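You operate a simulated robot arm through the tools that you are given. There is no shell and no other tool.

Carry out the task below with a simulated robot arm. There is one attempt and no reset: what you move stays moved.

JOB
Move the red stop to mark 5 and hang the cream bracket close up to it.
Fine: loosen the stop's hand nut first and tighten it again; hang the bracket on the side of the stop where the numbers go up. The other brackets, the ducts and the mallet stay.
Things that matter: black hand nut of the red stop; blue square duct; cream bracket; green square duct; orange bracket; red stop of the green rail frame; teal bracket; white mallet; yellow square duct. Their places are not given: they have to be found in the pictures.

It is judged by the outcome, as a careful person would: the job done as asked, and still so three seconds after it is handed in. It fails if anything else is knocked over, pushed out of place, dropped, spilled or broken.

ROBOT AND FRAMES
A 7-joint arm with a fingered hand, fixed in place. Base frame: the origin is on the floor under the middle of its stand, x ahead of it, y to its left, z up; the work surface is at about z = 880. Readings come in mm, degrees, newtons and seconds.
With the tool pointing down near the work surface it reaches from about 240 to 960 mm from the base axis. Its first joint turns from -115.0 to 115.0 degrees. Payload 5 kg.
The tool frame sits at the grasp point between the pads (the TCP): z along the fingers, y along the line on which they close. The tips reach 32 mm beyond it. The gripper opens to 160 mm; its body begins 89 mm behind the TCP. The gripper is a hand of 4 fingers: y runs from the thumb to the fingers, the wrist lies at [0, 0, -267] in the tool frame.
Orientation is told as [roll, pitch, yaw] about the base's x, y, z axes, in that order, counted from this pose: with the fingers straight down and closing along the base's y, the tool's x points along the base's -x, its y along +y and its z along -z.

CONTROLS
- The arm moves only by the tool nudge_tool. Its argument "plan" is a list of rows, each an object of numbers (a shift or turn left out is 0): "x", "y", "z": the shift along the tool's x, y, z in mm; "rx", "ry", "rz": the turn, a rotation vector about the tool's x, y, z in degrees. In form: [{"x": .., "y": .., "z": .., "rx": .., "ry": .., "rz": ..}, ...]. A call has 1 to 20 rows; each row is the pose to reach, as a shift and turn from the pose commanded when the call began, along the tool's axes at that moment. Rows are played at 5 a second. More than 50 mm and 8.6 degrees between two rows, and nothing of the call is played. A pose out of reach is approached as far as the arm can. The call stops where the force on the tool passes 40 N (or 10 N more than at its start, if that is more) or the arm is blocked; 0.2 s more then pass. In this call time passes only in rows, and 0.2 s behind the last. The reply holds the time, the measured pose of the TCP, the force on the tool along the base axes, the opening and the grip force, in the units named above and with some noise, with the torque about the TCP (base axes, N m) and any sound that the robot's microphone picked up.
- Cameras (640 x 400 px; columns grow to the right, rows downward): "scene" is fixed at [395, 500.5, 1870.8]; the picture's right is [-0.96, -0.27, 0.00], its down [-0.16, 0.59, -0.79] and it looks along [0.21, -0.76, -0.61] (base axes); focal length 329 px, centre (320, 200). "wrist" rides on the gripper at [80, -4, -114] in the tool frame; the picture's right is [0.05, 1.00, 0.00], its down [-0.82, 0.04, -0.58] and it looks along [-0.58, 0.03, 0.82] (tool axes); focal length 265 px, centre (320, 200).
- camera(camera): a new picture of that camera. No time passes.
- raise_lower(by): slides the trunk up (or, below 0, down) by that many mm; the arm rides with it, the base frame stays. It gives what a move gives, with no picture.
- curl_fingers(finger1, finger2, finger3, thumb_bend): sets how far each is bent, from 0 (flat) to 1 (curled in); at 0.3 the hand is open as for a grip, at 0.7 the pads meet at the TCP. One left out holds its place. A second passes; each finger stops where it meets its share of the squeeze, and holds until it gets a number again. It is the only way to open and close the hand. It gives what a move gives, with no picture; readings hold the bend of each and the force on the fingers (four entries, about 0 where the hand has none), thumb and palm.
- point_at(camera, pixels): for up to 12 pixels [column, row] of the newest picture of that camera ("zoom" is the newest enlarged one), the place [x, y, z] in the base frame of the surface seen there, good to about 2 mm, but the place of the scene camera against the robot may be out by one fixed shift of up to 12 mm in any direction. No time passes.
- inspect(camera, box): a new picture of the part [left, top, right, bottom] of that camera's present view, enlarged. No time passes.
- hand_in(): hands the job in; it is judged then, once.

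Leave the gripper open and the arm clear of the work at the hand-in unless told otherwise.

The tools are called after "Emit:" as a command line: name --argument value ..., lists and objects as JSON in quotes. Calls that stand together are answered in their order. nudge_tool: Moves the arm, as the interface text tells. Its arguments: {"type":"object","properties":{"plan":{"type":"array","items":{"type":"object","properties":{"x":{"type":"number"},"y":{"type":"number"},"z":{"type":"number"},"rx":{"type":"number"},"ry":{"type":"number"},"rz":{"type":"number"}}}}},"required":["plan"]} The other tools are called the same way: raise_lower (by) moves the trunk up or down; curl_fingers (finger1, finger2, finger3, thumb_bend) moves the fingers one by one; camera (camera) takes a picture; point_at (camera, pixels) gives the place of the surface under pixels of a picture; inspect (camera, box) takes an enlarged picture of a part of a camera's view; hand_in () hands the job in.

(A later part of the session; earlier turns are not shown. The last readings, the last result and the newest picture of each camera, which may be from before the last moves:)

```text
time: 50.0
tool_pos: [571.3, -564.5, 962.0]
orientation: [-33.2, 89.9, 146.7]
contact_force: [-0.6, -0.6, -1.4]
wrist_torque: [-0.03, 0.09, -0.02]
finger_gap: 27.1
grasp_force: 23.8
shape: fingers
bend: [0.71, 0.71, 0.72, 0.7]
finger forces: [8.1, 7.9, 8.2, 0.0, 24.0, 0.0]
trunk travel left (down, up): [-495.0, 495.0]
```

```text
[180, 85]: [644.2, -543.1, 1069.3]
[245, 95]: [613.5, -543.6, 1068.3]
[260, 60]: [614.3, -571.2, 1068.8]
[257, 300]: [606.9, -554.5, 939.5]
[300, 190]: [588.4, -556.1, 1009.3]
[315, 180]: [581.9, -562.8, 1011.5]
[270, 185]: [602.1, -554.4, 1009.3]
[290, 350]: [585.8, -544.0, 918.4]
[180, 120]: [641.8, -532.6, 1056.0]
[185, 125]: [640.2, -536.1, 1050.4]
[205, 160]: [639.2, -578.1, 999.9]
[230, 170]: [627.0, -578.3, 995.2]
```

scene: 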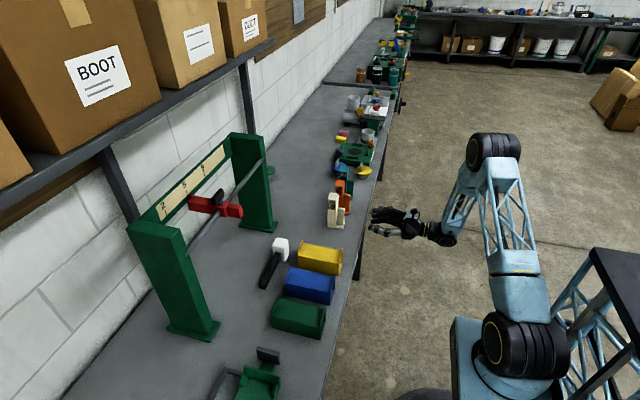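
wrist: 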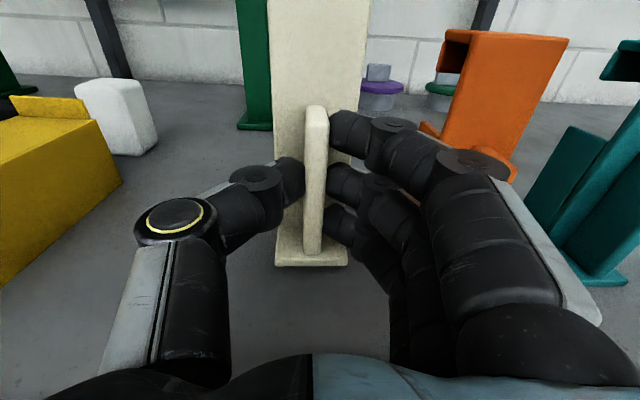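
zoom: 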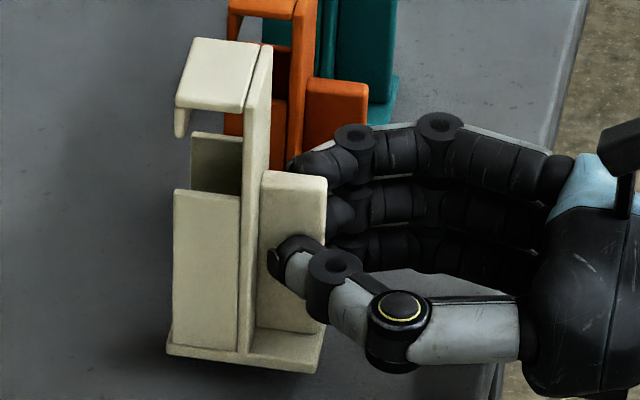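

From these readings: bracket top ≈ TCP z+96, lip bottom ≈ 22 mm below the top, cheek tops ≈ 55 mm below the top, and the throat spans about TCP x+51 to +75. The rod therefore has a 33 mm window to enter by moving +x. I'll raise the trunk 240 mm first.

Emit:
raise_lower --by 240

Emit:
camera --camera "wrist"

Emit:
camera --camera "scene"

```text
time: 52.5
tool_pos: [571.5, -563.8, 1202.5]
orientation: [-46.6, 90.1, 133.5]
contact_force: [-0.2, 0.2, -3.2]
wrist_torque: [-0.01, 0.09, -0.01]
finger_gap: 27.1
grasp_force: 23.7
shape: fingers
bend: [0.71, 0.71, 0.72, 0.7]
finger forces: [8.0, 7.8, 8.2, 0.1, 24.2, 0.1]
trunk travel left (down, up): [-735.0, 255.0]
```

```text
taken
```

wrist: 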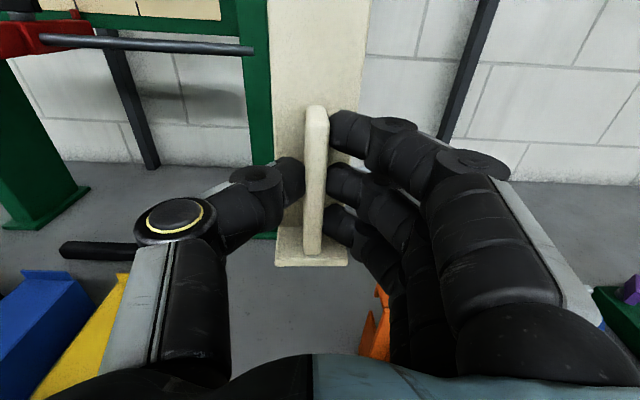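

```text
taken
```

scene: 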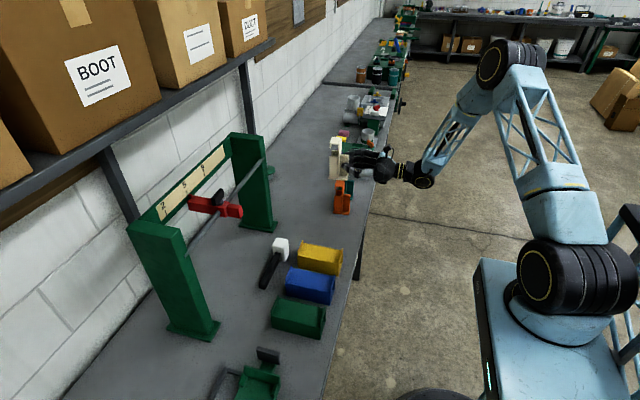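

The bracket is held upright and clear. I'll carry it across to about (681, −234, 1202), in front of the rail between the posts.

Emit:
nudge_tool --plan '[{"y": -30, "z": 10}, {"y": -60, "z": 20}, {"y": -90, "z": 30}, {"y": -120, "z": 40}, {"y": -150, "z": 50}, {"y": -180, "z": 60}, {"y": -210, "z": 70}, {"y": -240, "z": 80}, {"y": -270, "z": 90}, {"y": -300, "z": 100}, {"y": -330, "z": 110}]'

Emit:
camera --camera "wrist"

Emit:
camera --camera "scene"

```text
time: 54.9
tool_pos: [682.0, -233.3, 1202.6]
orientation: [74.0, 89.8, -105.9]
contact_force: [-0.1, -0.1, -2.2]
wrist_torque: [0.0, 0.1, -0.03]
finger_gap: 27.3
grasp_force: 24.0
shape: fingers
bend: [0.71, 0.71, 0.72, 0.7]
finger forces: [7.9, 7.8, 8.2, 0.1, 24.1, 0.1]
trunk travel left (down, up): [-735.0, 255.0]
```

```text
taken
```

wrist: 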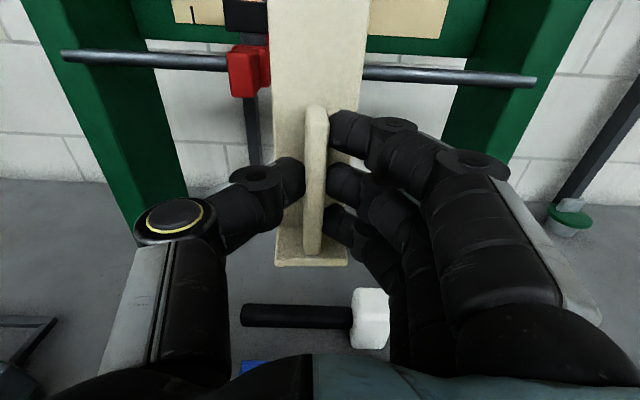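

```text
taken
```

scene: 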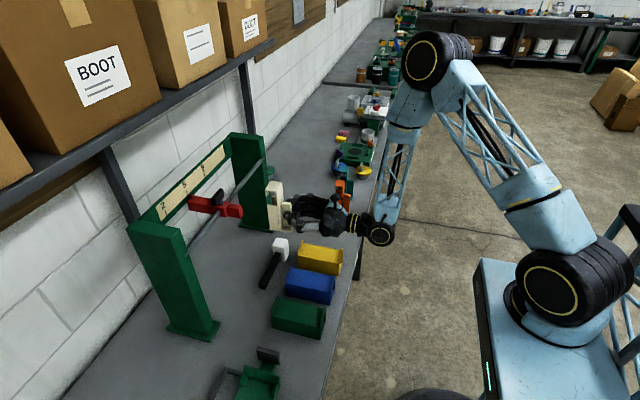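

I'll measure the held bracket's edges and the stop from this front view.

Emit:
inspect --camera "wrist" --box '[200, 0, 400, 125]'

Emit:
point_at --camera "zoom" --pixels '[[224, 200], [536, 100], [228, 260], [515, 260], [222, 100], [380, 100], [110, 230], [170, 230], [140, 170], [95, 160], [60, 195], [600, 240]]'

```text
3.20 times, centred on (300, 62) of wrist
```

zoom: 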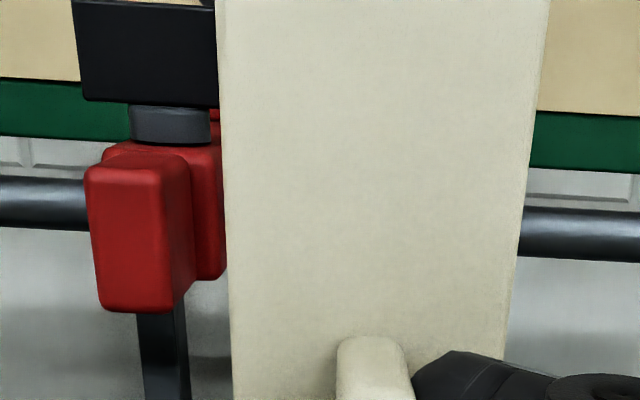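

```text
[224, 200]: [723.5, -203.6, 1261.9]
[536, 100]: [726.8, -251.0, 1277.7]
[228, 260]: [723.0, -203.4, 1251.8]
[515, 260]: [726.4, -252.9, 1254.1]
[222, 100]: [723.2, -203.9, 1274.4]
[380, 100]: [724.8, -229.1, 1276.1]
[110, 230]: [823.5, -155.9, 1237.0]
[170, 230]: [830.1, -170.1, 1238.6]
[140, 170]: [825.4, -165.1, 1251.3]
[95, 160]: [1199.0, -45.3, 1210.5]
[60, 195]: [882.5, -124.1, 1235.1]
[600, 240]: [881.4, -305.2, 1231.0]
```

The held bracket is yawed about 4° counter-clockwise: the spine face is at x=723.2 on the left edge and 726.6 on the right. I'll correct that with −4° about the tool's x (up) axis and lower to TCP z≈1176, so the rod will pass between the lip and the cheeks.

Emit:
nudge_tool --plan '[{"x": -7, "y": -2, "rx": -1}, {"x": -14, "y": -4, "rx": -2}, {"x": -20, "y": -6, "rx": -3}, {"x": -26.5, "y": -8, "rx": -4}]'

Emit:
inspect --camera "wrist" --box '[200, 0, 400, 125]'

Emit:
point_at --camera "zoom" --pixels '[[230, 60], [230, 120], [230, 180], [235, 240], [380, 60], [380, 120], [380, 200], [525, 60], [520, 120], [515, 180], [510, 240], [300, 120]]'

```text
time: 55.9
tool_pos: [682.3, -226.4, 1176.6]
orientation: [5.7, 90.0, -178.3]
contact_force: [0.3, 0.1, -2.1]
wrist_torque: [0.02, 0.11, -0.02]
finger_gap: 27.3
grasp_force: 24.1
shape: fingers
bend: [0.71, 0.71, 0.72, 0.7]
finger forces: [8.0, 7.8, 8.2, 0.0, 24.1, 0.0]
trunk travel left (down, up): [-735.0, 255.0]
```

```text
3.20 times, centred on (300, 62) of wrist
```

zoom: 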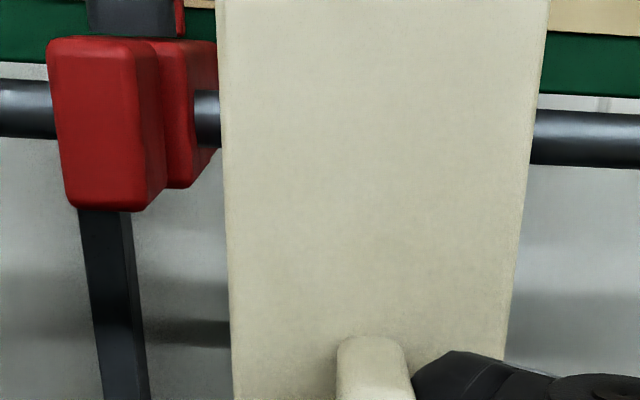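

```text
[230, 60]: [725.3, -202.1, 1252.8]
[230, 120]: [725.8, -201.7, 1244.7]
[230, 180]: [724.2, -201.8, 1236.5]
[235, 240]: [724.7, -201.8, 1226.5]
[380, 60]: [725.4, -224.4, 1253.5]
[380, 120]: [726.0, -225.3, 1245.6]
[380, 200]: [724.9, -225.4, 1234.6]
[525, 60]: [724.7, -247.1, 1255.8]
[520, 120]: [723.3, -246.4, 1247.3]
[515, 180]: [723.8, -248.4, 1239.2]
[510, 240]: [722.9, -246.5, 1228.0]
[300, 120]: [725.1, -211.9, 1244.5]
```

Emit:
point_at --camera "zoom" --pixels '[[175, 60], [190, 60], [205, 60], [213, 70], [185, 170], [200, 165], [210, 120], [30, 110], [580, 140], [100, 190], [60, 100], [140, 100]]'

Emit:
inspect --camera "scene" --box '[180, 150, 340, 260]'

```text
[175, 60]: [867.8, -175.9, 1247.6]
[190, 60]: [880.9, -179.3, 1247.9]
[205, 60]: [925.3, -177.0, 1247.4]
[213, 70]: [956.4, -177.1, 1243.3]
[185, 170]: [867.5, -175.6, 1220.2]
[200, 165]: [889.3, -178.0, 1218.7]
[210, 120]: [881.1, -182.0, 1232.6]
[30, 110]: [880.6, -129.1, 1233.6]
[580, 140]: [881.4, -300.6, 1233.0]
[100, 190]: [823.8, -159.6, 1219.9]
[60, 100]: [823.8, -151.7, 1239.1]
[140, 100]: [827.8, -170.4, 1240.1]
```

```text
3.64 times, centred on (260, 205) of scene
```

zoom: 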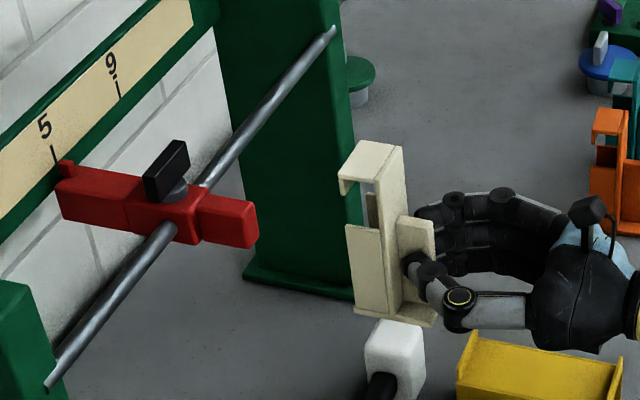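

The stop's −y face is at y≈−177.5, and the bracket's +y face is now at y≈−201. I'll advance to TCP x≈785, with the lip just short of the rod, and check heights from the scene camera.

Emit:
nudge_tool --plan '[{"z": 30, "rx": 0.8}, {"z": 60, "rx": 0.8}, {"z": 85, "rx": 0.8}, {"z": 102, "rx": 0.8}]'

Emit:
inspect --camera "scene" --box '[190, 150, 290, 230]'

Emit:
camera --camera "wrist"

```text
time: 56.9
tool_pos: [784.8, -232.2, 1177.2]
orientation: [-45.2, 90.0, 131.7]
contact_force: [0.2, 1.4, -2.6]
wrist_torque: [0.01, 0.11, 0.0]
finger_gap: 27.4
grasp_force: 24.0
shape: fingers
bend: [0.71, 0.71, 0.72, 0.7]
finger forces: [8.0, 7.8, 8.3, 0.0, 24.2, 0.0]
trunk travel left (down, up): [-735.0, 255.0]
```

```text
5.00 times, centred on (240, 190) of scene
```

zoom: 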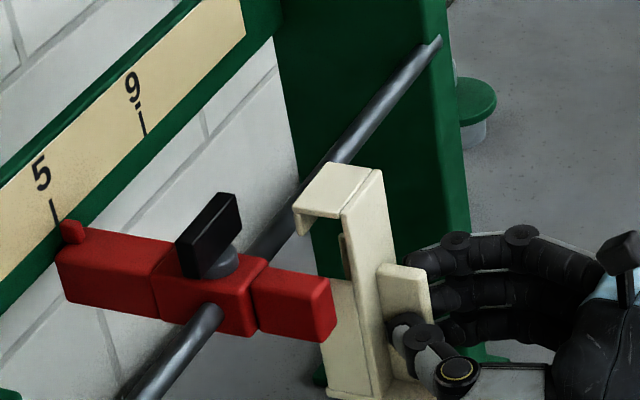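

```text
taken
```

wrist: 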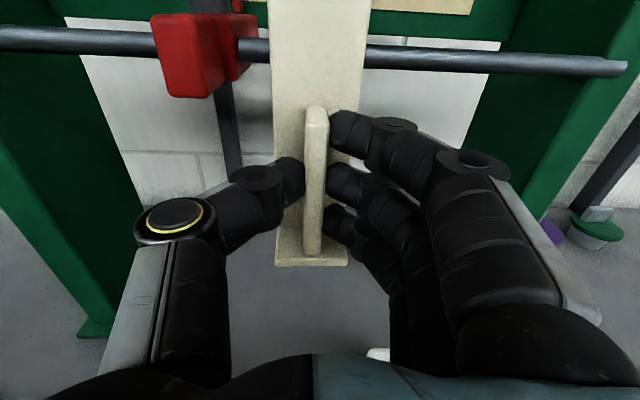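

The tool is yawed −3.2°, so its z-axis drifts slightly to −y. I'll account for that. Checking lip and cheek heights against the rod from the scene camera.

Emit:
point_at --camera "zoom" --pixels '[[299, 222], [298, 230], [302, 215], [345, 290], [335, 285], [330, 175], [343, 210], [300, 200], [275, 235], [330, 150], [190, 330], [380, 280]]'

Emit:
inspect --camera "scene" --box '[240, 170, 280, 210]'

```text
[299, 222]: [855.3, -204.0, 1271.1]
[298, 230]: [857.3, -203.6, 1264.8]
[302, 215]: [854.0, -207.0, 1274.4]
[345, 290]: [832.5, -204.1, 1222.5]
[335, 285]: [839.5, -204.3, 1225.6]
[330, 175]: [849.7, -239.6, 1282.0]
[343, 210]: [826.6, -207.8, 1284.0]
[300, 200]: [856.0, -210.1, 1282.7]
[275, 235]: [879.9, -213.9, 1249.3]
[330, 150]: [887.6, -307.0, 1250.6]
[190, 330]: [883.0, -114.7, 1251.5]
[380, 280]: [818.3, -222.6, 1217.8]
```

```text
10.00 times, centred on (260, 190) of scene
```

zoom: 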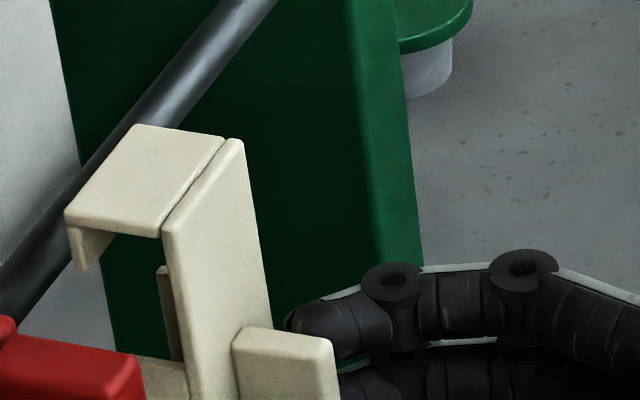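

The lip bottom is about 11 mm above the rod top and the cheek tops about 8 mm below the rod bottom, so the height is good. I'll advance 40 mm in base +x, with the lip passing over the rod.

Emit:
nudge_tool --plan '[{"y": -0.5, "z": 9}, {"y": -1, "z": 18}, {"y": -1.5, "z": 27}, {"y": -2, "z": 35}, {"y": -2.2, "z": 40}]'

Emit:
inspect --camera "scene" --box '[220, 165, 270, 205]'

Emit:
camera --camera "wrist"

```text
time: 58.1
tool_pos: [823.0, -233.2, 1175.4]
orientation: [4.8, 90.1, -178.4]
contact_force: [0.1, 0.0, -1.4]
wrist_torque: [0.01, 0.11, 0.02]
finger_gap: 27.2
grasp_force: 24.1
shape: fingers
bend: [0.71, 0.71, 0.72, 0.7]
finger forces: [8.0, 7.9, 8.2, 0.0, 24.2, 0.1]
trunk travel left (down, up): [-735.0, 255.0]
```

```text
10.00 times, centred on (245, 185) of scene
```

zoom: 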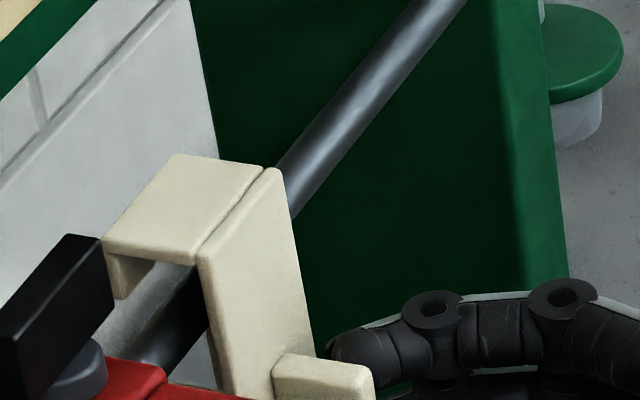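

```text
taken
```

wrist: 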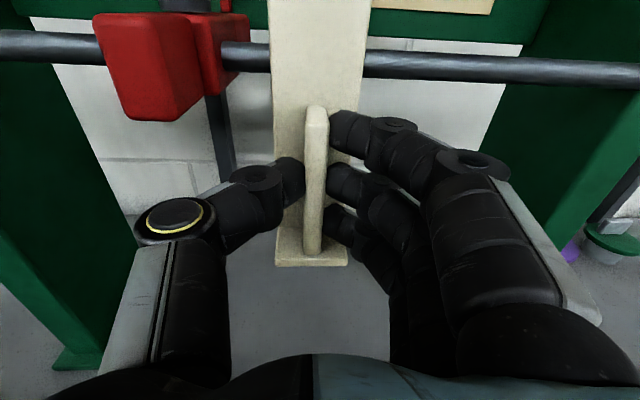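

Emit:
point_at --camera "zoom" --pixels '[[115, 275], [120, 292], [112, 262], [145, 265], [175, 310], [190, 300], [180, 280], [205, 300], [210, 330], [110, 250], [190, 262], [205, 275]]'

```text
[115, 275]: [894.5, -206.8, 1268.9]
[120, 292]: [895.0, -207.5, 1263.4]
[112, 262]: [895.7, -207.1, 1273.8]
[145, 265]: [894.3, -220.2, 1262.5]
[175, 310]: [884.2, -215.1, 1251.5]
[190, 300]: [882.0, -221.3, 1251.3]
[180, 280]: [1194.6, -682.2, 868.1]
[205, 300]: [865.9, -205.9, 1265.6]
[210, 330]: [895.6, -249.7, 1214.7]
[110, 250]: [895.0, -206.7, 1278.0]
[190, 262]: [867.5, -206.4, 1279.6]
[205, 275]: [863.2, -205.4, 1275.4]
```

In the scene frame the rod is at x≈885, with the throat between about 869 (spine) and 893 (lip). I need about 4.5 mm more forward to centre the rod, then I'll lower part way.

Emit:
nudge_tool --plan '[{"y": -0.2, "z": 2.5}, {"y": -0.3, "z": 4.5}]'

Emit:
nudge_tool --plan '[{"x": -3}, {"x": -6}, {"x": -9}, {"x": -12}]'

Emit:
inspect --camera "scene" --box '[220, 165, 270, 205]'

```text
time: 58.7
tool_pos: [828.1, -233.8, 1176.0]
orientation: [-44.0, 89.9, 132.7]
contact_force: [-0.6, -0.2, -1.8]
wrist_torque: [0.01, 0.06, 0.02]
finger_gap: 27.5
grasp_force: 24.2
shape: fingers
bend: [0.71, 0.71, 0.72, 0.7]
finger forces: [8.1, 7.9, 8.1, 0.1, 24.0, 0.1]
trunk travel left (down, up): [-735.0, 255.0]
```

```text
time: 59.7
tool_pos: [828.1, -233.0, 1164.3]
orientation: [-6.0, 90.0, 170.7]
contact_force: [-0.2, 0.6, -2.7]
wrist_torque: [-0.03, 0.12, 0.05]
finger_gap: 27.4
grasp_force: 23.8
shape: fingers
bend: [0.71, 0.71, 0.72, 0.7]
finger forces: [8.0, 7.9, 8.3, 0.0, 24.1, 0.1]
trunk travel left (down, up): [-735.0, 255.0]
```

```text
10.00 times, centred on (245, 185) of scene
```

zoom: 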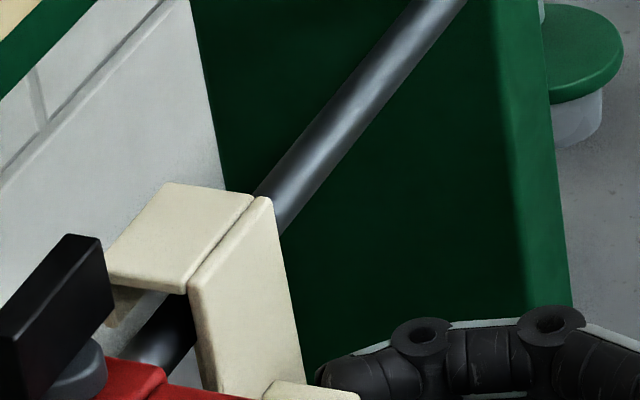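

No contact yet (force unchanged), and the lip is starting to straddle the rod. I'll lower 6 mm more in small rows.

Emit:
nudge_tool --plan '[{"x": -2}, {"x": -4}, {"x": -6}]'

Emit:
inspect --camera "scene" --box '[220, 165, 270, 205]'

```text
time: 60.5
tool_pos: [829.4, -232.1, 1158.9]
orientation: [6.4, 90.0, -176.8]
contact_force: [-0.1, -0.2, -2.0]
wrist_torque: [0.0, 0.12, 0.0]
finger_gap: 27.4
grasp_force: 23.8
shape: fingers
bend: [0.71, 0.71, 0.72, 0.7]
finger forces: [8.0, 7.8, 8.2, 0.1, 24.2, 0.0]
trunk travel left (down, up): [-735.0, 255.0]
```

```text
10.00 times, centred on (245, 185) of scene
```

zoom: 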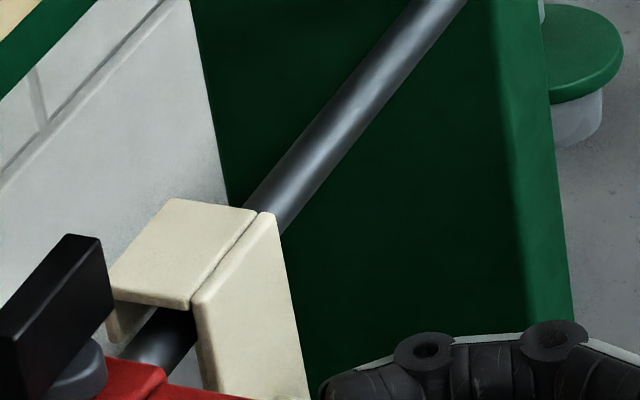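

Still free, and the hook straddles the rod by about 8 mm. The bracket's top at about 1255 passes below the nut wing at about 1268. I'll slide +y 25 mm toward the stop while still unloaded.

Emit:
nudge_tool --plan '[{"y": -6, "z": -0.3}, {"y": -12, "z": -0.7}, {"y": -18, "z": -1}, {"y": -25, "z": -1.4}]'

Emit:
inspect --camera "scene" --box '[205, 175, 265, 220]'

Emit:
camera --camera "wrist"

```text
time: 61.5
tool_pos: [827.2, -207.5, 1157.9]
orientation: [-27.0, 90.1, 149.9]
contact_force: [-1.0, 0.7, -2.3]
wrist_torque: [-0.02, 0.09, -0.01]
finger_gap: 27.4
grasp_force: 23.6
shape: fingers
bend: [0.71, 0.71, 0.72, 0.7]
finger forces: [8.0, 8.0, 8.3, 0.1, 24.1, 0.1]
trunk travel left (down, up): [-735.0, 255.0]
```

```text
8.89 times, centred on (235, 198) of scene
```

zoom: 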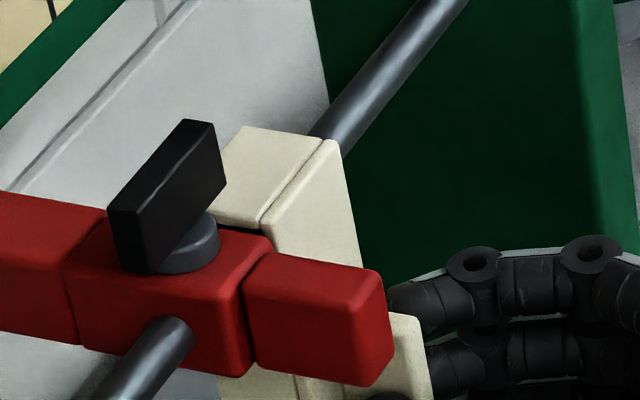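

```text
taken
```

wrist: 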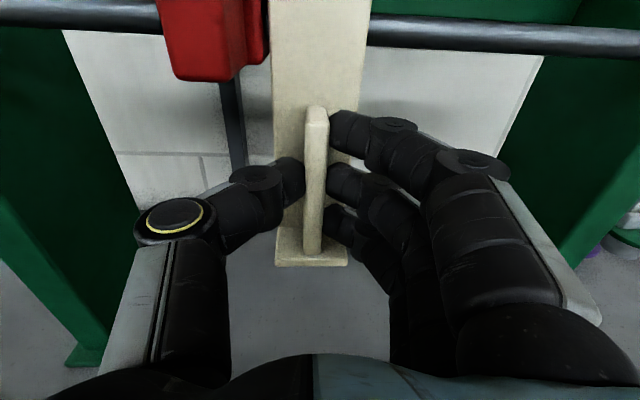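

The bracket is close to the stop now. I'll zoom in with the wrist camera to measure the remaining gap.

Emit:
inspect --camera "wrist" --box '[225, 0, 305, 50]'

Emit:
point_at --camera "zoom" --pixels '[[370, 100], [370, 200], [370, 300], [380, 60], [300, 60], [310, 120], [305, 200], [325, 100], [340, 60], [330, 150], [345, 250], [290, 250]]'

```text
8.00 times, centred on (265, 25) of wrist
```

zoom: 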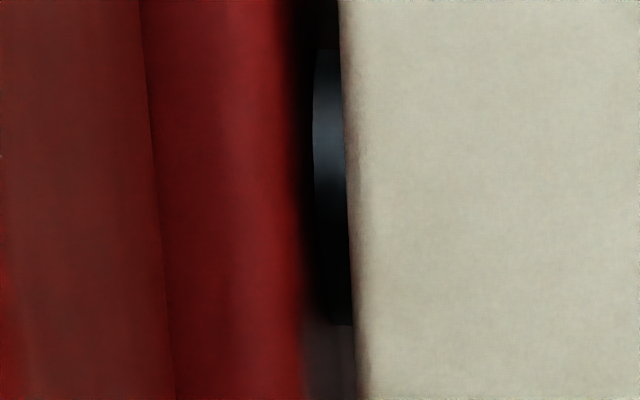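

```text
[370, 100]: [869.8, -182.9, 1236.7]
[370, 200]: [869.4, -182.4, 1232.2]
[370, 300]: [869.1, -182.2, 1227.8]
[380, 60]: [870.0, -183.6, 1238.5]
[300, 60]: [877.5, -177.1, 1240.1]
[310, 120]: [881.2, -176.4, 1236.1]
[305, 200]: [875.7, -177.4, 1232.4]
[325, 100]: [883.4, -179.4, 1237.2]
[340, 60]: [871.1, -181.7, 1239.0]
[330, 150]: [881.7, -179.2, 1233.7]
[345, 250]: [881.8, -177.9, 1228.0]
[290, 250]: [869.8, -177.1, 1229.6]
```

The bracket's +y face is at about y −181.2 and the stop's −y face at −177.2, a gap of about 4 mm. I'll move 3.3 mm closer.

Emit:
nudge_tool --plan '[{"y": -1.7, "z": -0.1}, {"y": -3.3, "z": -0.2}]'

Emit:
inspect --camera "wrist" --box '[225, 0, 305, 50]'

Emit:
point_at --camera "zoom" --pixels '[[360, 100], [365, 200], [370, 300], [360, 60], [280, 60], [290, 120], [290, 200], [320, 100], [320, 60], [330, 150], [335, 250], [300, 250]]'

```text
time: 62.1
tool_pos: [827.7, -205.2, 1158.2]
orientation: [-21.3, 90.0, 155.4]
contact_force: [0.6, 0.0, -2.4]
wrist_torque: [-0.01, 0.13, 0.0]
finger_gap: 27.4
grasp_force: 24.3
shape: fingers
bend: [0.71, 0.71, 0.72, 0.7]
finger forces: [8.1, 7.9, 8.3, 0.0, 24.0, 0.0]
trunk travel left (down, up): [-735.0, 255.0]
```

```text
8.00 times, centred on (265, 25) of wrist
```

zoom: 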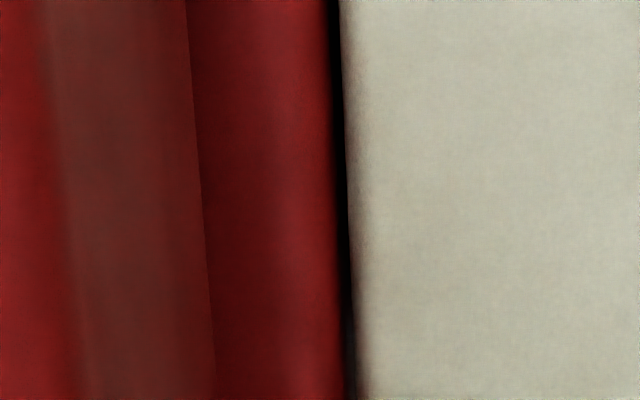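

```text
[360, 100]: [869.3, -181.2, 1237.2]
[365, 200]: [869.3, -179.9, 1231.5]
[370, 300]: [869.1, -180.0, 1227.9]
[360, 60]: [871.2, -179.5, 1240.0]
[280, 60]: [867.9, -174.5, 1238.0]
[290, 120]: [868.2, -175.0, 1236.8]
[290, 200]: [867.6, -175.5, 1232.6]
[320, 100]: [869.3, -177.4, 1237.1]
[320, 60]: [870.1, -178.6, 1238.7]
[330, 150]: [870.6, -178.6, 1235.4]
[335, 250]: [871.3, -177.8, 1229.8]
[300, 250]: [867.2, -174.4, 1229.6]
```

The gap is about 0.7–1 mm with no side force. Now I'll lower in small rows until the hook takes the load on the rod.

Emit:
nudge_tool --plan '[{"x": -1.5}, {"x": -3}, {"x": -4.5}]'

Emit:
inspect --camera "wrist" --box '[225, 0, 305, 50]'

Emit:
inspect --camera "scene" --box '[205, 175, 265, 220]'

```text
time: 62.9
tool_pos: [828.1, -205.6, 1153.0]
orientation: [33.4, 89.9, -149.8]
contact_force: [-0.3, 0.6, -2.0]
wrist_torque: [-0.01, 0.08, 0.02]
finger_gap: 27.4
grasp_force: 24.7
shape: fingers
bend: [0.71, 0.71, 0.72, 0.7]
finger forces: [8.0, 7.9, 8.4, 0.1, 24.1, 0.1]
trunk travel left (down, up): [-735.0, 255.0]
```

```text
8.00 times, centred on (265, 25) of wrist
```

zoom: 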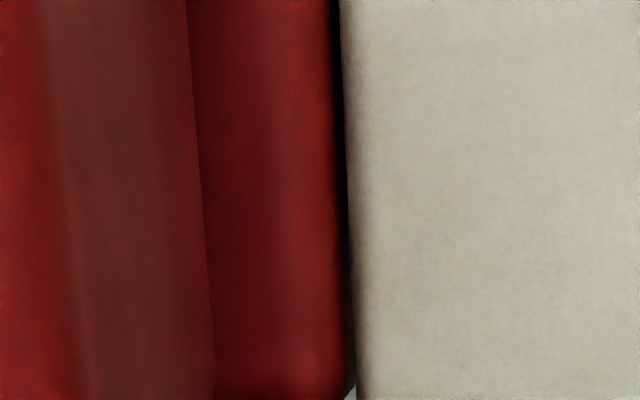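

```text
8.89 times, centred on (235, 198) of scene
```

zoom: 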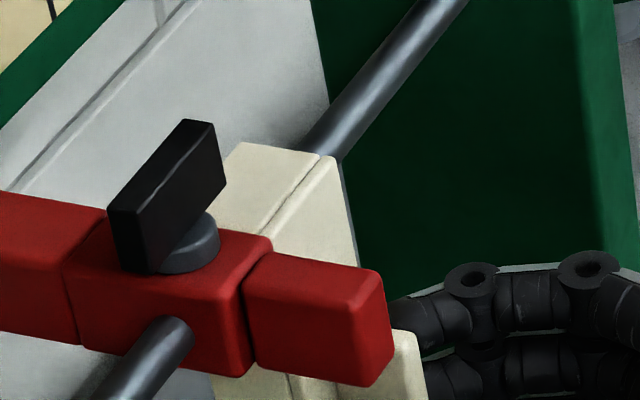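

No load yet. I'll continue down 3 mm in 1 mm rows.

Emit:
nudge_tool --plan '[{"x": -1}, {"x": -2}, {"x": -3}]'

```text
time: 63.7
tool_pos: [827.9, -204.5, 1151.6]
orientation: [-161.2, 90.1, 15.7]
contact_force: [0.5, -0.1, -0.5]
wrist_torque: [-0.02, 0.06, -0.01]
finger_gap: 27.2
grasp_force: 24.0
shape: fingers
bend: [0.71, 0.71, 0.72, 0.7]
finger forces: [7.8, 7.9, 8.4, 0.1, 24.0, 0.1]
trunk travel left (down, up): [-735.0, 255.0]
```

The z force rose from −2 to −0.5 N, so the hook is touching the rod. I'll go down 1.2 mm more to seat it.

Emit:
nudge_tool --plan '[{"x": -0.6}, {"x": -1.2}]'

Emit:
inspect --camera "wrist" --box '[225, 0, 305, 50]'

```text
time: 64.3
tool_pos: [827.5, -205.0, 1151.6]
orientation: [177.8, 89.9, -5.4]
contact_force: [3.9, -0.9, 5.3]
wrist_torque: [-0.03, -0.07, -0.02]
finger_gap: 27.7
grasp_force: 23.6
shape: fingers
bend: [0.71, 0.71, 0.72, 0.7]
finger forces: [7.8, 8.0, 8.5, 0.1, 23.4, 0.1]
trunk travel left (down, up): [-735.0, 255.0]
```

```text
8.00 times, centred on (265, 25) of wrist
```

zoom: 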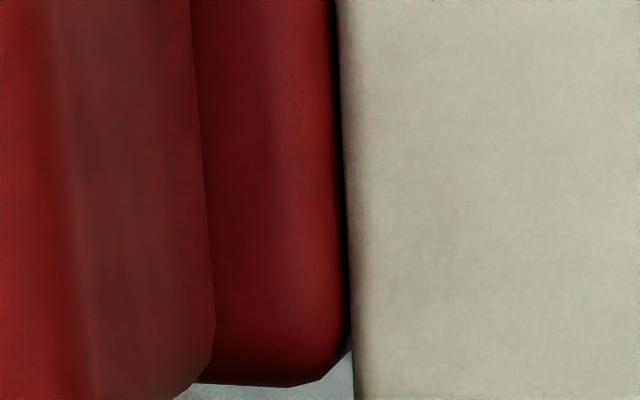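

The hook is seated, with the rod pushing up at about 5 N. I'll ease up 0.7 mm so the release is gentle.

Emit:
nudge_tool --plan '[{"x": 0.4}, {"x": 0.7}]'

```text
time: 64.9
tool_pos: [827.6, -204.9, 1150.3]
orientation: [-98.1, 90.1, 78.7]
contact_force: [2.9, 0.2, 4.8]
wrist_torque: [-0.01, -0.12, -0.02]
finger_gap: 27.1
grasp_force: 23.8
shape: fingers
bend: [0.71, 0.71, 0.72, 0.7]
finger forces: [7.7, 7.9, 8.5, 0.1, 23.7, 0.0]
trunk travel left (down, up): [-735.0, 255.0]
```

Emit:
nudge_tool --plan '[{"x": 0.5}, {"x": 0.9}]'

```text
time: 65.5
tool_pos: [827.6, -205.6, 1150.7]
orientation: [5.1, 90.0, -178.2]
contact_force: [1.3, 0.5, 1.5]
wrist_torque: [-0.04, -0.08, 0.03]
finger_gap: 27.1
grasp_force: 23.8
shape: fingers
bend: [0.71, 0.71, 0.72, 0.7]
finger forces: [7.8, 7.8, 8.4, 0.1, 24.1, 0.1]
trunk travel left (down, up): [-735.0, 255.0]
```

The forces are small now. I'll release in stages, first a slight opening to 0.66.

Emit:
curl_fingers --finger1 0.66 --finger2 0.66 --finger3 0.66 --thumb_bend 0.66

Emit:
camera --camera "wrist"

Emit:
inspect --camera "scene" --box '[190, 160, 300, 245]'

```text
time: 66.5
tool_pos: [827.8, -204.6, 1152.2]
orientation: [-6.0, 89.9, 170.8]
contact_force: [0.5, 0.4, 0.8]
wrist_torque: [0.03, -0.02, 0.02]
finger_gap: 33.5
grasp_force: 0.0
shape: fingers
bend: [0.66, 0.66, 0.66, 0.66]
finger forces: [0.0, 0.0, 0.1, 0.0, 0.0, 0.1]
trunk travel left (down, up): [-735.0, 255.0]
```

```text
taken
```

wrist: 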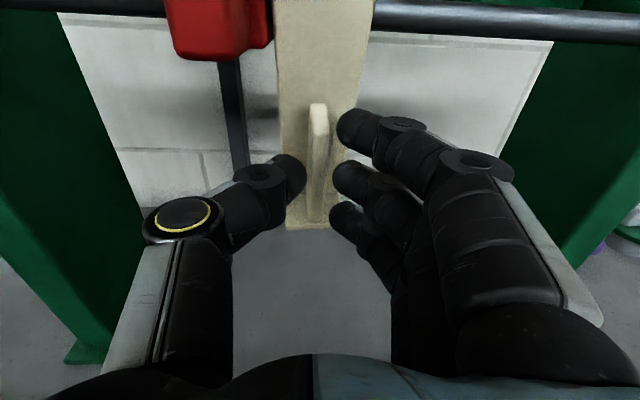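

```text
4.71 times, centred on (245, 202) of scene
```

zoom: 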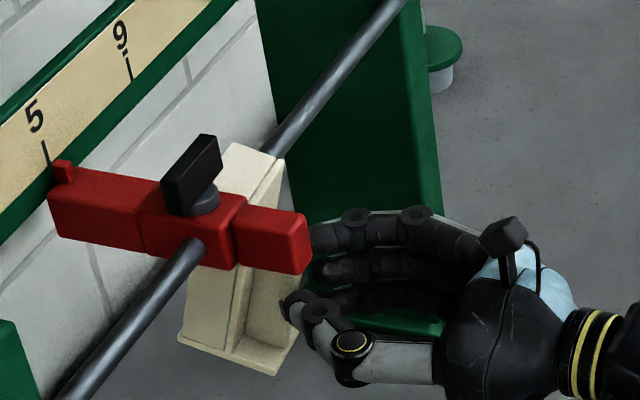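

The bracket hangs freely on the rod with a slight swing tilt, right beside the stop. I'll open the hand fully and back straight out along −x.

Emit:
curl_fingers --finger1 0.5 --finger2 0.5 --finger3 0.5 --thumb_bend 0.5

Emit:
nudge_tool --plan '[{"z": -10}, {"z": -25}, {"z": -50}, {"z": -80}, {"z": -110}, {"z": -140}]'

Emit:
camera --camera "wrist"

Emit:
inspect --camera "scene" --box '[190, 160, 290, 240]'

```text
time: 67.5
tool_pos: [828.8, -205.0, 1151.0]
orientation: [-5.8, 90.0, 170.9]
contact_force: [-0.7, 0.0, -0.3]
wrist_torque: [0.02, -0.01, 0.06]
finger_gap: 90.7
grasp_force: 0.1
shape: fingers
bend: [0.5, 0.5, 0.5, 0.5]
finger forces: [0.1, 0.1, 0.1, 0.0, 0.0, 0.2]
trunk travel left (down, up): [-735.0, 255.0]
```

```text
time: 68.9
tool_pos: [689.3, -195.9, 1152.6]
orientation: [164.0, 90.0, -18.9]
contact_force: [0.4, 0.4, 0.0]
wrist_torque: [0.01, 0.0, -0.01]
finger_gap: 90.8
grasp_force: 0.1
shape: fingers
bend: [0.5, 0.5, 0.5, 0.5]
finger forces: [0.0, 0.0, 0.1, 0.0, 0.1, 0.1]
trunk travel left (down, up): [-735.0, 255.0]
```

```text
taken
```

wrist: 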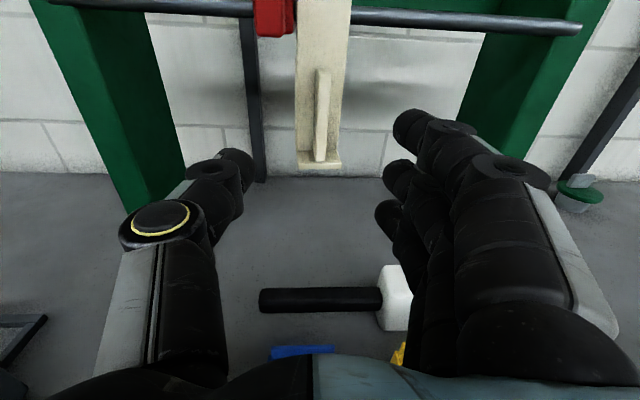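

```text
5.00 times, centred on (240, 200) of scene
```

zoom: 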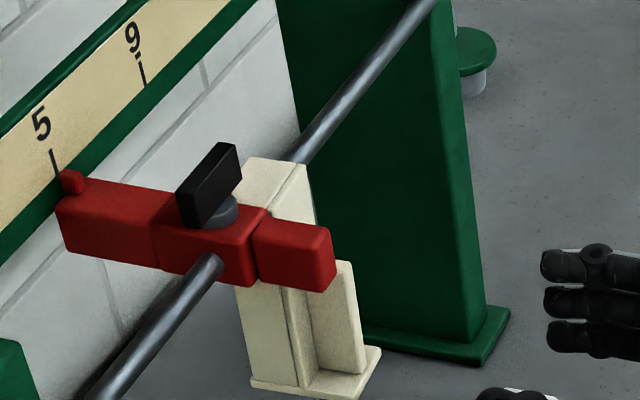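

The bracket hangs on the rod right beside the stop. I'll raise the trunk 130 mm for a better look at the gap and the pointer.

Emit:
raise_lower --by 130

Emit:
camera --camera "wrist"

Emit:
inspect --camera "wrist" --box '[220, 20, 380, 140]'

Emit:
inspect --camera "scene" --box '[190, 160, 290, 240]'

```text
time: 70.5
tool_pos: [689.2, -196.0, 1281.3]
orientation: [-8.4, 90.0, 168.5]
contact_force: [-0.2, 0.3, -1.1]
wrist_torque: [0.02, 0.02, 0.02]
finger_gap: 90.3
grasp_force: 0.1
shape: fingers
bend: [0.5, 0.5, 0.5, 0.5]
finger forces: [0.0, 0.1, 0.0, 0.0, 0.1, 0.1]
trunk travel left (down, up): [-865.0, 125.0]
```

```text
taken
```

wrist: 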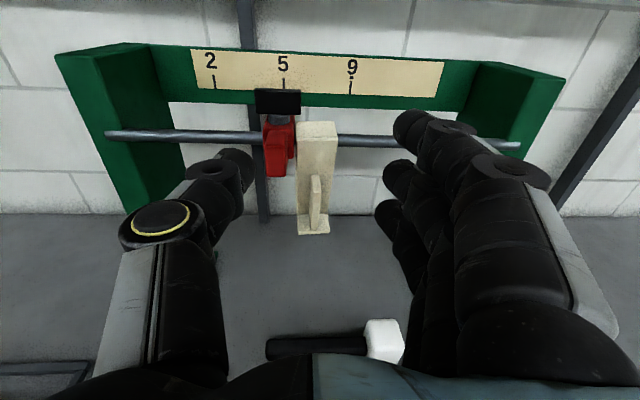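

```text
3.33 times, centred on (300, 80) of wrist
```

zoom: 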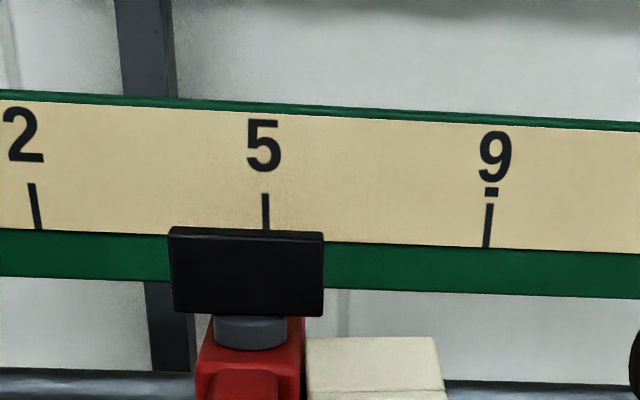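

```text
5.00 times, centred on (240, 200) of scene
```

zoom: 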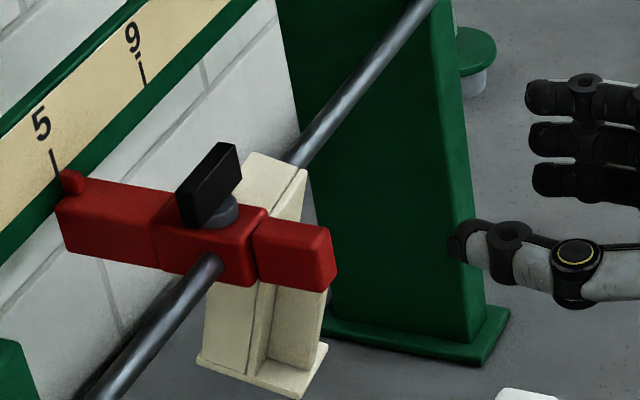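

The bracket is still swinging gently on the rod. I'll let a few seconds pass and look again.

Emit:
nudge_tool --plan '[{"z": 0}, {"z": 0}, {"z": 0}, {"z": 0}, {"z": 0}, {"z": 0}, {"z": 0}, {"z": 0}, {"z": 0}, {"z": 0}, {"z": 0}, {"z": 0}, {"z": 0}, {"z": 0}, {"z": 0}, {"z": 0}, {"z": 0}, {"z": 0}, {"z": 0}, {"z": 0}]'

Emit:
inspect --camera "scene" --box '[190, 160, 290, 240]'

Emit:
inspect --camera "wrist" --box '[250, 100, 350, 240]'

```text
time: 74.7
tool_pos: [690.0, -196.0, 1282.8]
orientation: [2.5, 90.1, 179.4]
contact_force: [-0.5, -0.4, 0.6]
wrist_torque: [0.01, -0.01, -0.01]
finger_gap: 90.5
grasp_force: 0.0
shape: fingers
bend: [0.5, 0.5, 0.5, 0.5]
finger forces: [0.0, 0.0, 0.1, 0.0, 0.0, 0.0]
trunk travel left (down, up): [-865.0, 125.0]
```

```text
5.00 times, centred on (240, 200) of scene
```

zoom: 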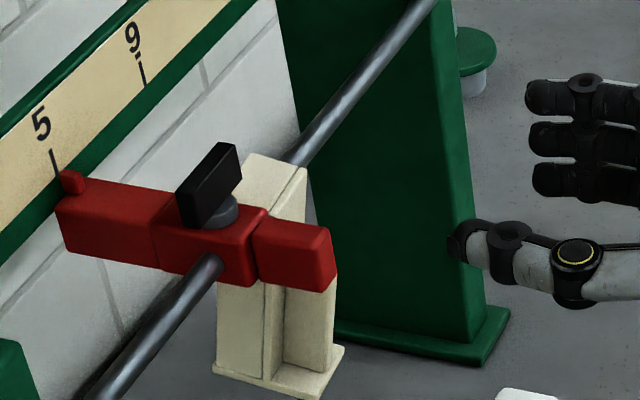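

```text
2.86 times, centred on (300, 170) of wrist
```

zoom: 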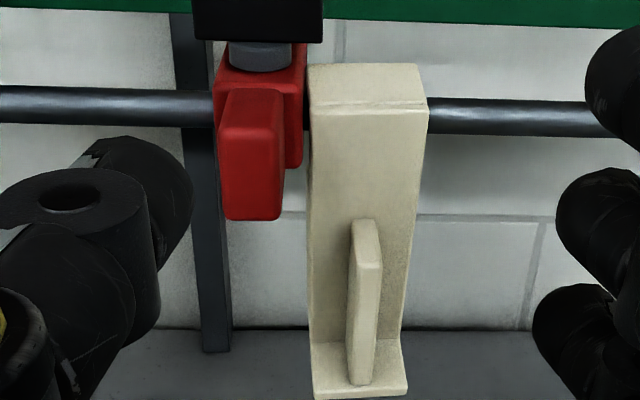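

The swing is dying down. I'll measure the gap between the bracket and the stop.

Emit:
inspect --camera "wrist" --box '[290, 115, 320, 145]'

Emit:
point_at --camera "zoom" --pixels '[[180, 200], [200, 150], [220, 100], [300, 200], [320, 250], [300, 150], [150, 200], [280, 100], [400, 100], [290, 300], [240, 200], [255, 250]]'

```text
13.33 times, centred on (305, 130) of wrist
```

zoom: 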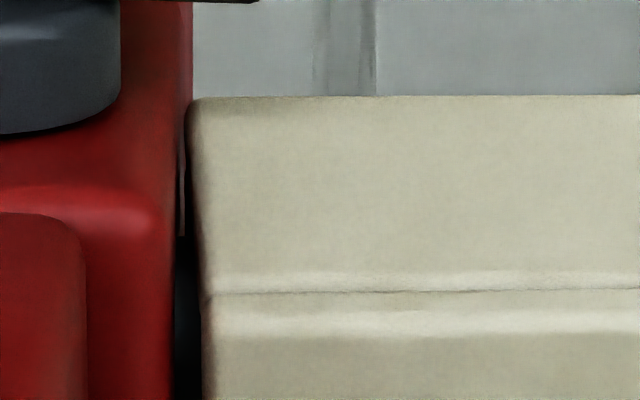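

```text
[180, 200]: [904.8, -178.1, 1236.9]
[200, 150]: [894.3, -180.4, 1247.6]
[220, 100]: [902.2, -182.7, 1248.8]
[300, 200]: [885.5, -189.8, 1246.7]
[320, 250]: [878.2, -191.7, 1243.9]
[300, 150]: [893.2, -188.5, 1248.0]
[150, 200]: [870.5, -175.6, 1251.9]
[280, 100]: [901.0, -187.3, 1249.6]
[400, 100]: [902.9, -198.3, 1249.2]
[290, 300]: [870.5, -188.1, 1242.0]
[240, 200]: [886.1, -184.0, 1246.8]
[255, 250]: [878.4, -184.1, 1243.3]
```

The gap between bracket and stop is only about 1.5–2 mm, so it is close up. I'll open the hand fully and back the arm away from the work, then do a final check after the swing settles.

Emit:
curl_fingers --finger1 0.3 --finger2 0.3 --finger3 0.3 --thumb_bend 0.3

Emit:
nudge_tool --plan '[{"z": -20}, {"z": -45}, {"z": -70}, {"z": -95}, {"z": -120}, {"z": -140}, {"z": -140}, {"z": -140}, {"z": -140}, {"z": -140}, {"z": -140}, {"z": -140}, {"z": -140}, {"z": -140}, {"z": -140}, {"z": -140}, {"z": -140}, {"z": -140}, {"z": -140}, {"z": -140}]'

Emit:
camera --camera "wrist"

Emit:
camera --camera "scene"

Emit:
inspect --camera "wrist" --box '[250, 60, 370, 200]'

Emit:
inspect --camera "scene" --box '[190, 160, 290, 240]'

```text
time: 75.7
tool_pos: [688.7, -196.0, 1282.7]
orientation: [-0.8, 90.0, 176.0]
contact_force: [-0.2, 0.1, -0.6]
wrist_torque: [-0.02, -0.01, -0.02]
finger_gap: 170.1
grasp_force: 0.0
shape: fingers
bend: [0.3, 0.3, 0.3, 0.3]
finger forces: [0.1, 0.0, 0.1, 0.1, 0.0, 0.0]
trunk travel left (down, up): [-865.0, 125.0]
```

```text
time: 79.8
tool_pos: [551.3, -187.9, 1282.7]
orientation: [-16.1, 90.0, 160.6]
contact_force: [0.2, -0.3, -0.1]
wrist_torque: [-0.01, 0.01, -0.03]
finger_gap: 170.2
grasp_force: 0.1
shape: fingers
bend: [0.3, 0.3, 0.3, 0.3]
finger forces: [0.0, 0.0, 0.0, 0.1, 0.0, 0.1]
trunk travel left (down, up): [-865.0, 125.0]
```

```text
taken
```

wrist: 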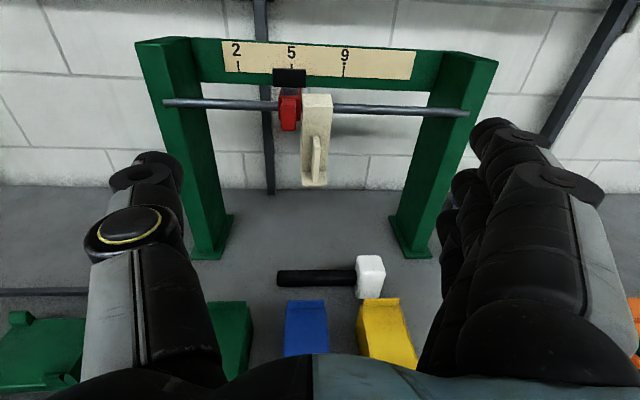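

```text
taken
```

scene: 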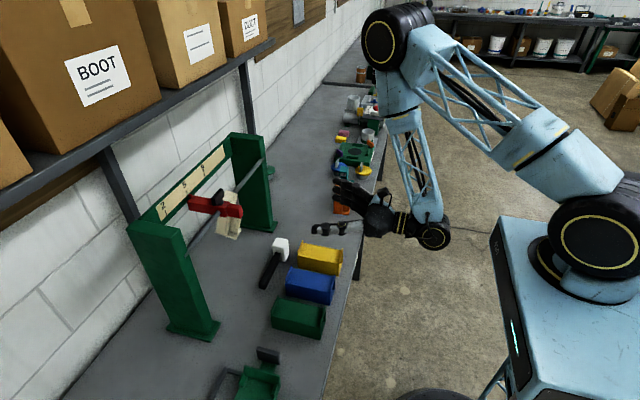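

```text
2.86 times, centred on (310, 130) of wrist
```

zoom: 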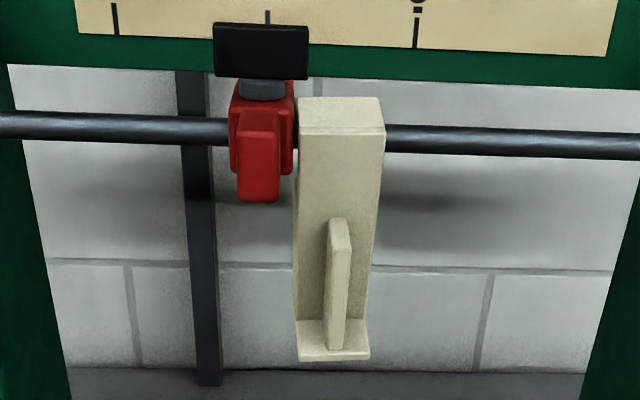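

```text
5.00 times, centred on (240, 200) of scene
```

zoom: 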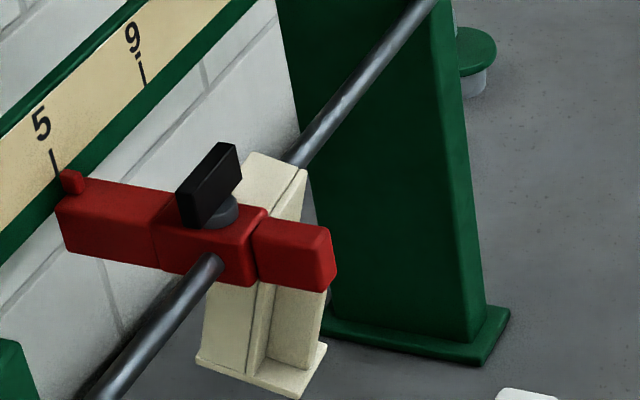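

The bracket may still be swinging a little. I'll sample a few moments in time to see whether it is settling.

Emit:
nudge_tool --plan '[{"z": 0}]'

Emit:
inspect --camera "scene" --box '[215, 190, 275, 240]'

Emit:
nudge_tool --plan '[{"z": 0}]'

Emit:
inspect --camera "scene" --box '[215, 190, 275, 240]'

Emit:
nudge_tool --plan '[{"z": 0}, {"z": 0}]'

Emit:
inspect --camera "scene" --box '[215, 190, 275, 240]'

```text
time: 80.2
tool_pos: [551.4, -188.3, 1283.3]
orientation: [-16.6, 90.0, 160.3]
contact_force: [-0.6, 0.6, 0.4]
wrist_torque: [-0.01, -0.05, 0.0]
finger_gap: 170.2
grasp_force: 0.0
shape: fingers
bend: [0.3, 0.3, 0.3, 0.3]
finger forces: [0.1, 0.0, 0.0, 0.0, 0.0, 0.1]
trunk travel left (down, up): [-865.0, 125.0]
```

```text
8.00 times, centred on (245, 215) of scene
```

zoom: 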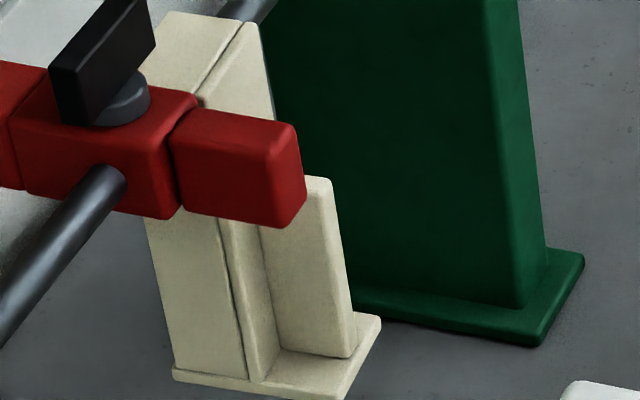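

```text
time: 80.7
tool_pos: [551.1, -189.1, 1282.4]
orientation: [-3.5, 90.1, 173.3]
contact_force: [0.0, -0.4, -0.4]
wrist_torque: [-0.01, 0.0, 0.01]
finger_gap: 170.1
grasp_force: 0.1
shape: fingers
bend: [0.3, 0.3, 0.3, 0.3]
finger forces: [0.0, 0.0, 0.0, 0.1, 0.1, 0.0]
trunk travel left (down, up): [-865.0, 125.0]
```

```text
8.00 times, centred on (245, 215) of scene
```

zoom: 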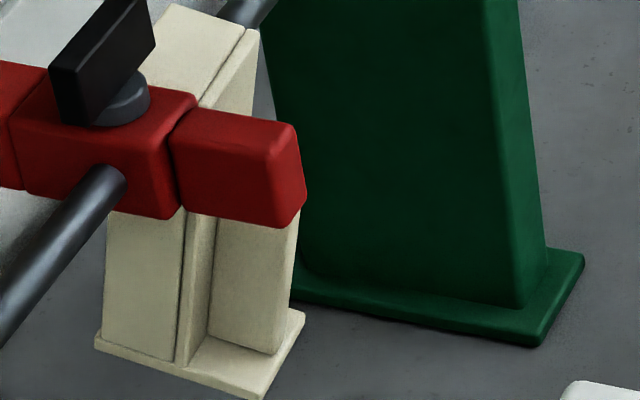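

```text
time: 81.2
tool_pos: [551.1, -188.6, 1282.5]
orientation: [-13.2, 90.0, 163.5]
contact_force: [-0.9, 0.3, 0.1]
wrist_torque: [-0.02, -0.02, 0.0]
finger_gap: 170.0
grasp_force: 0.0
shape: fingers
bend: [0.3, 0.3, 0.3, 0.3]
finger forces: [0.0, 0.1, 0.0, 0.0, 0.0, 0.0]
trunk travel left (down, up): [-865.0, 125.0]
```

```text
8.00 times, centred on (245, 215) of scene
```

zoom: 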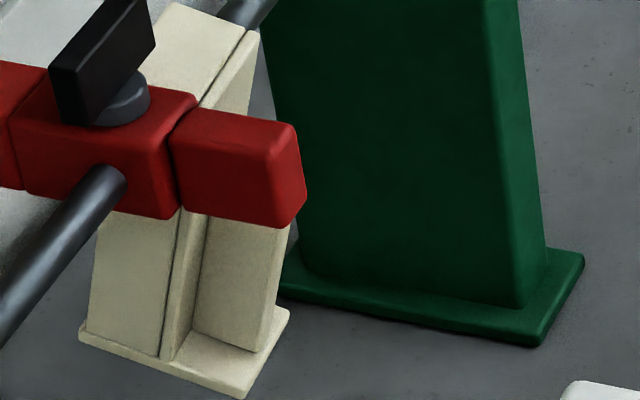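

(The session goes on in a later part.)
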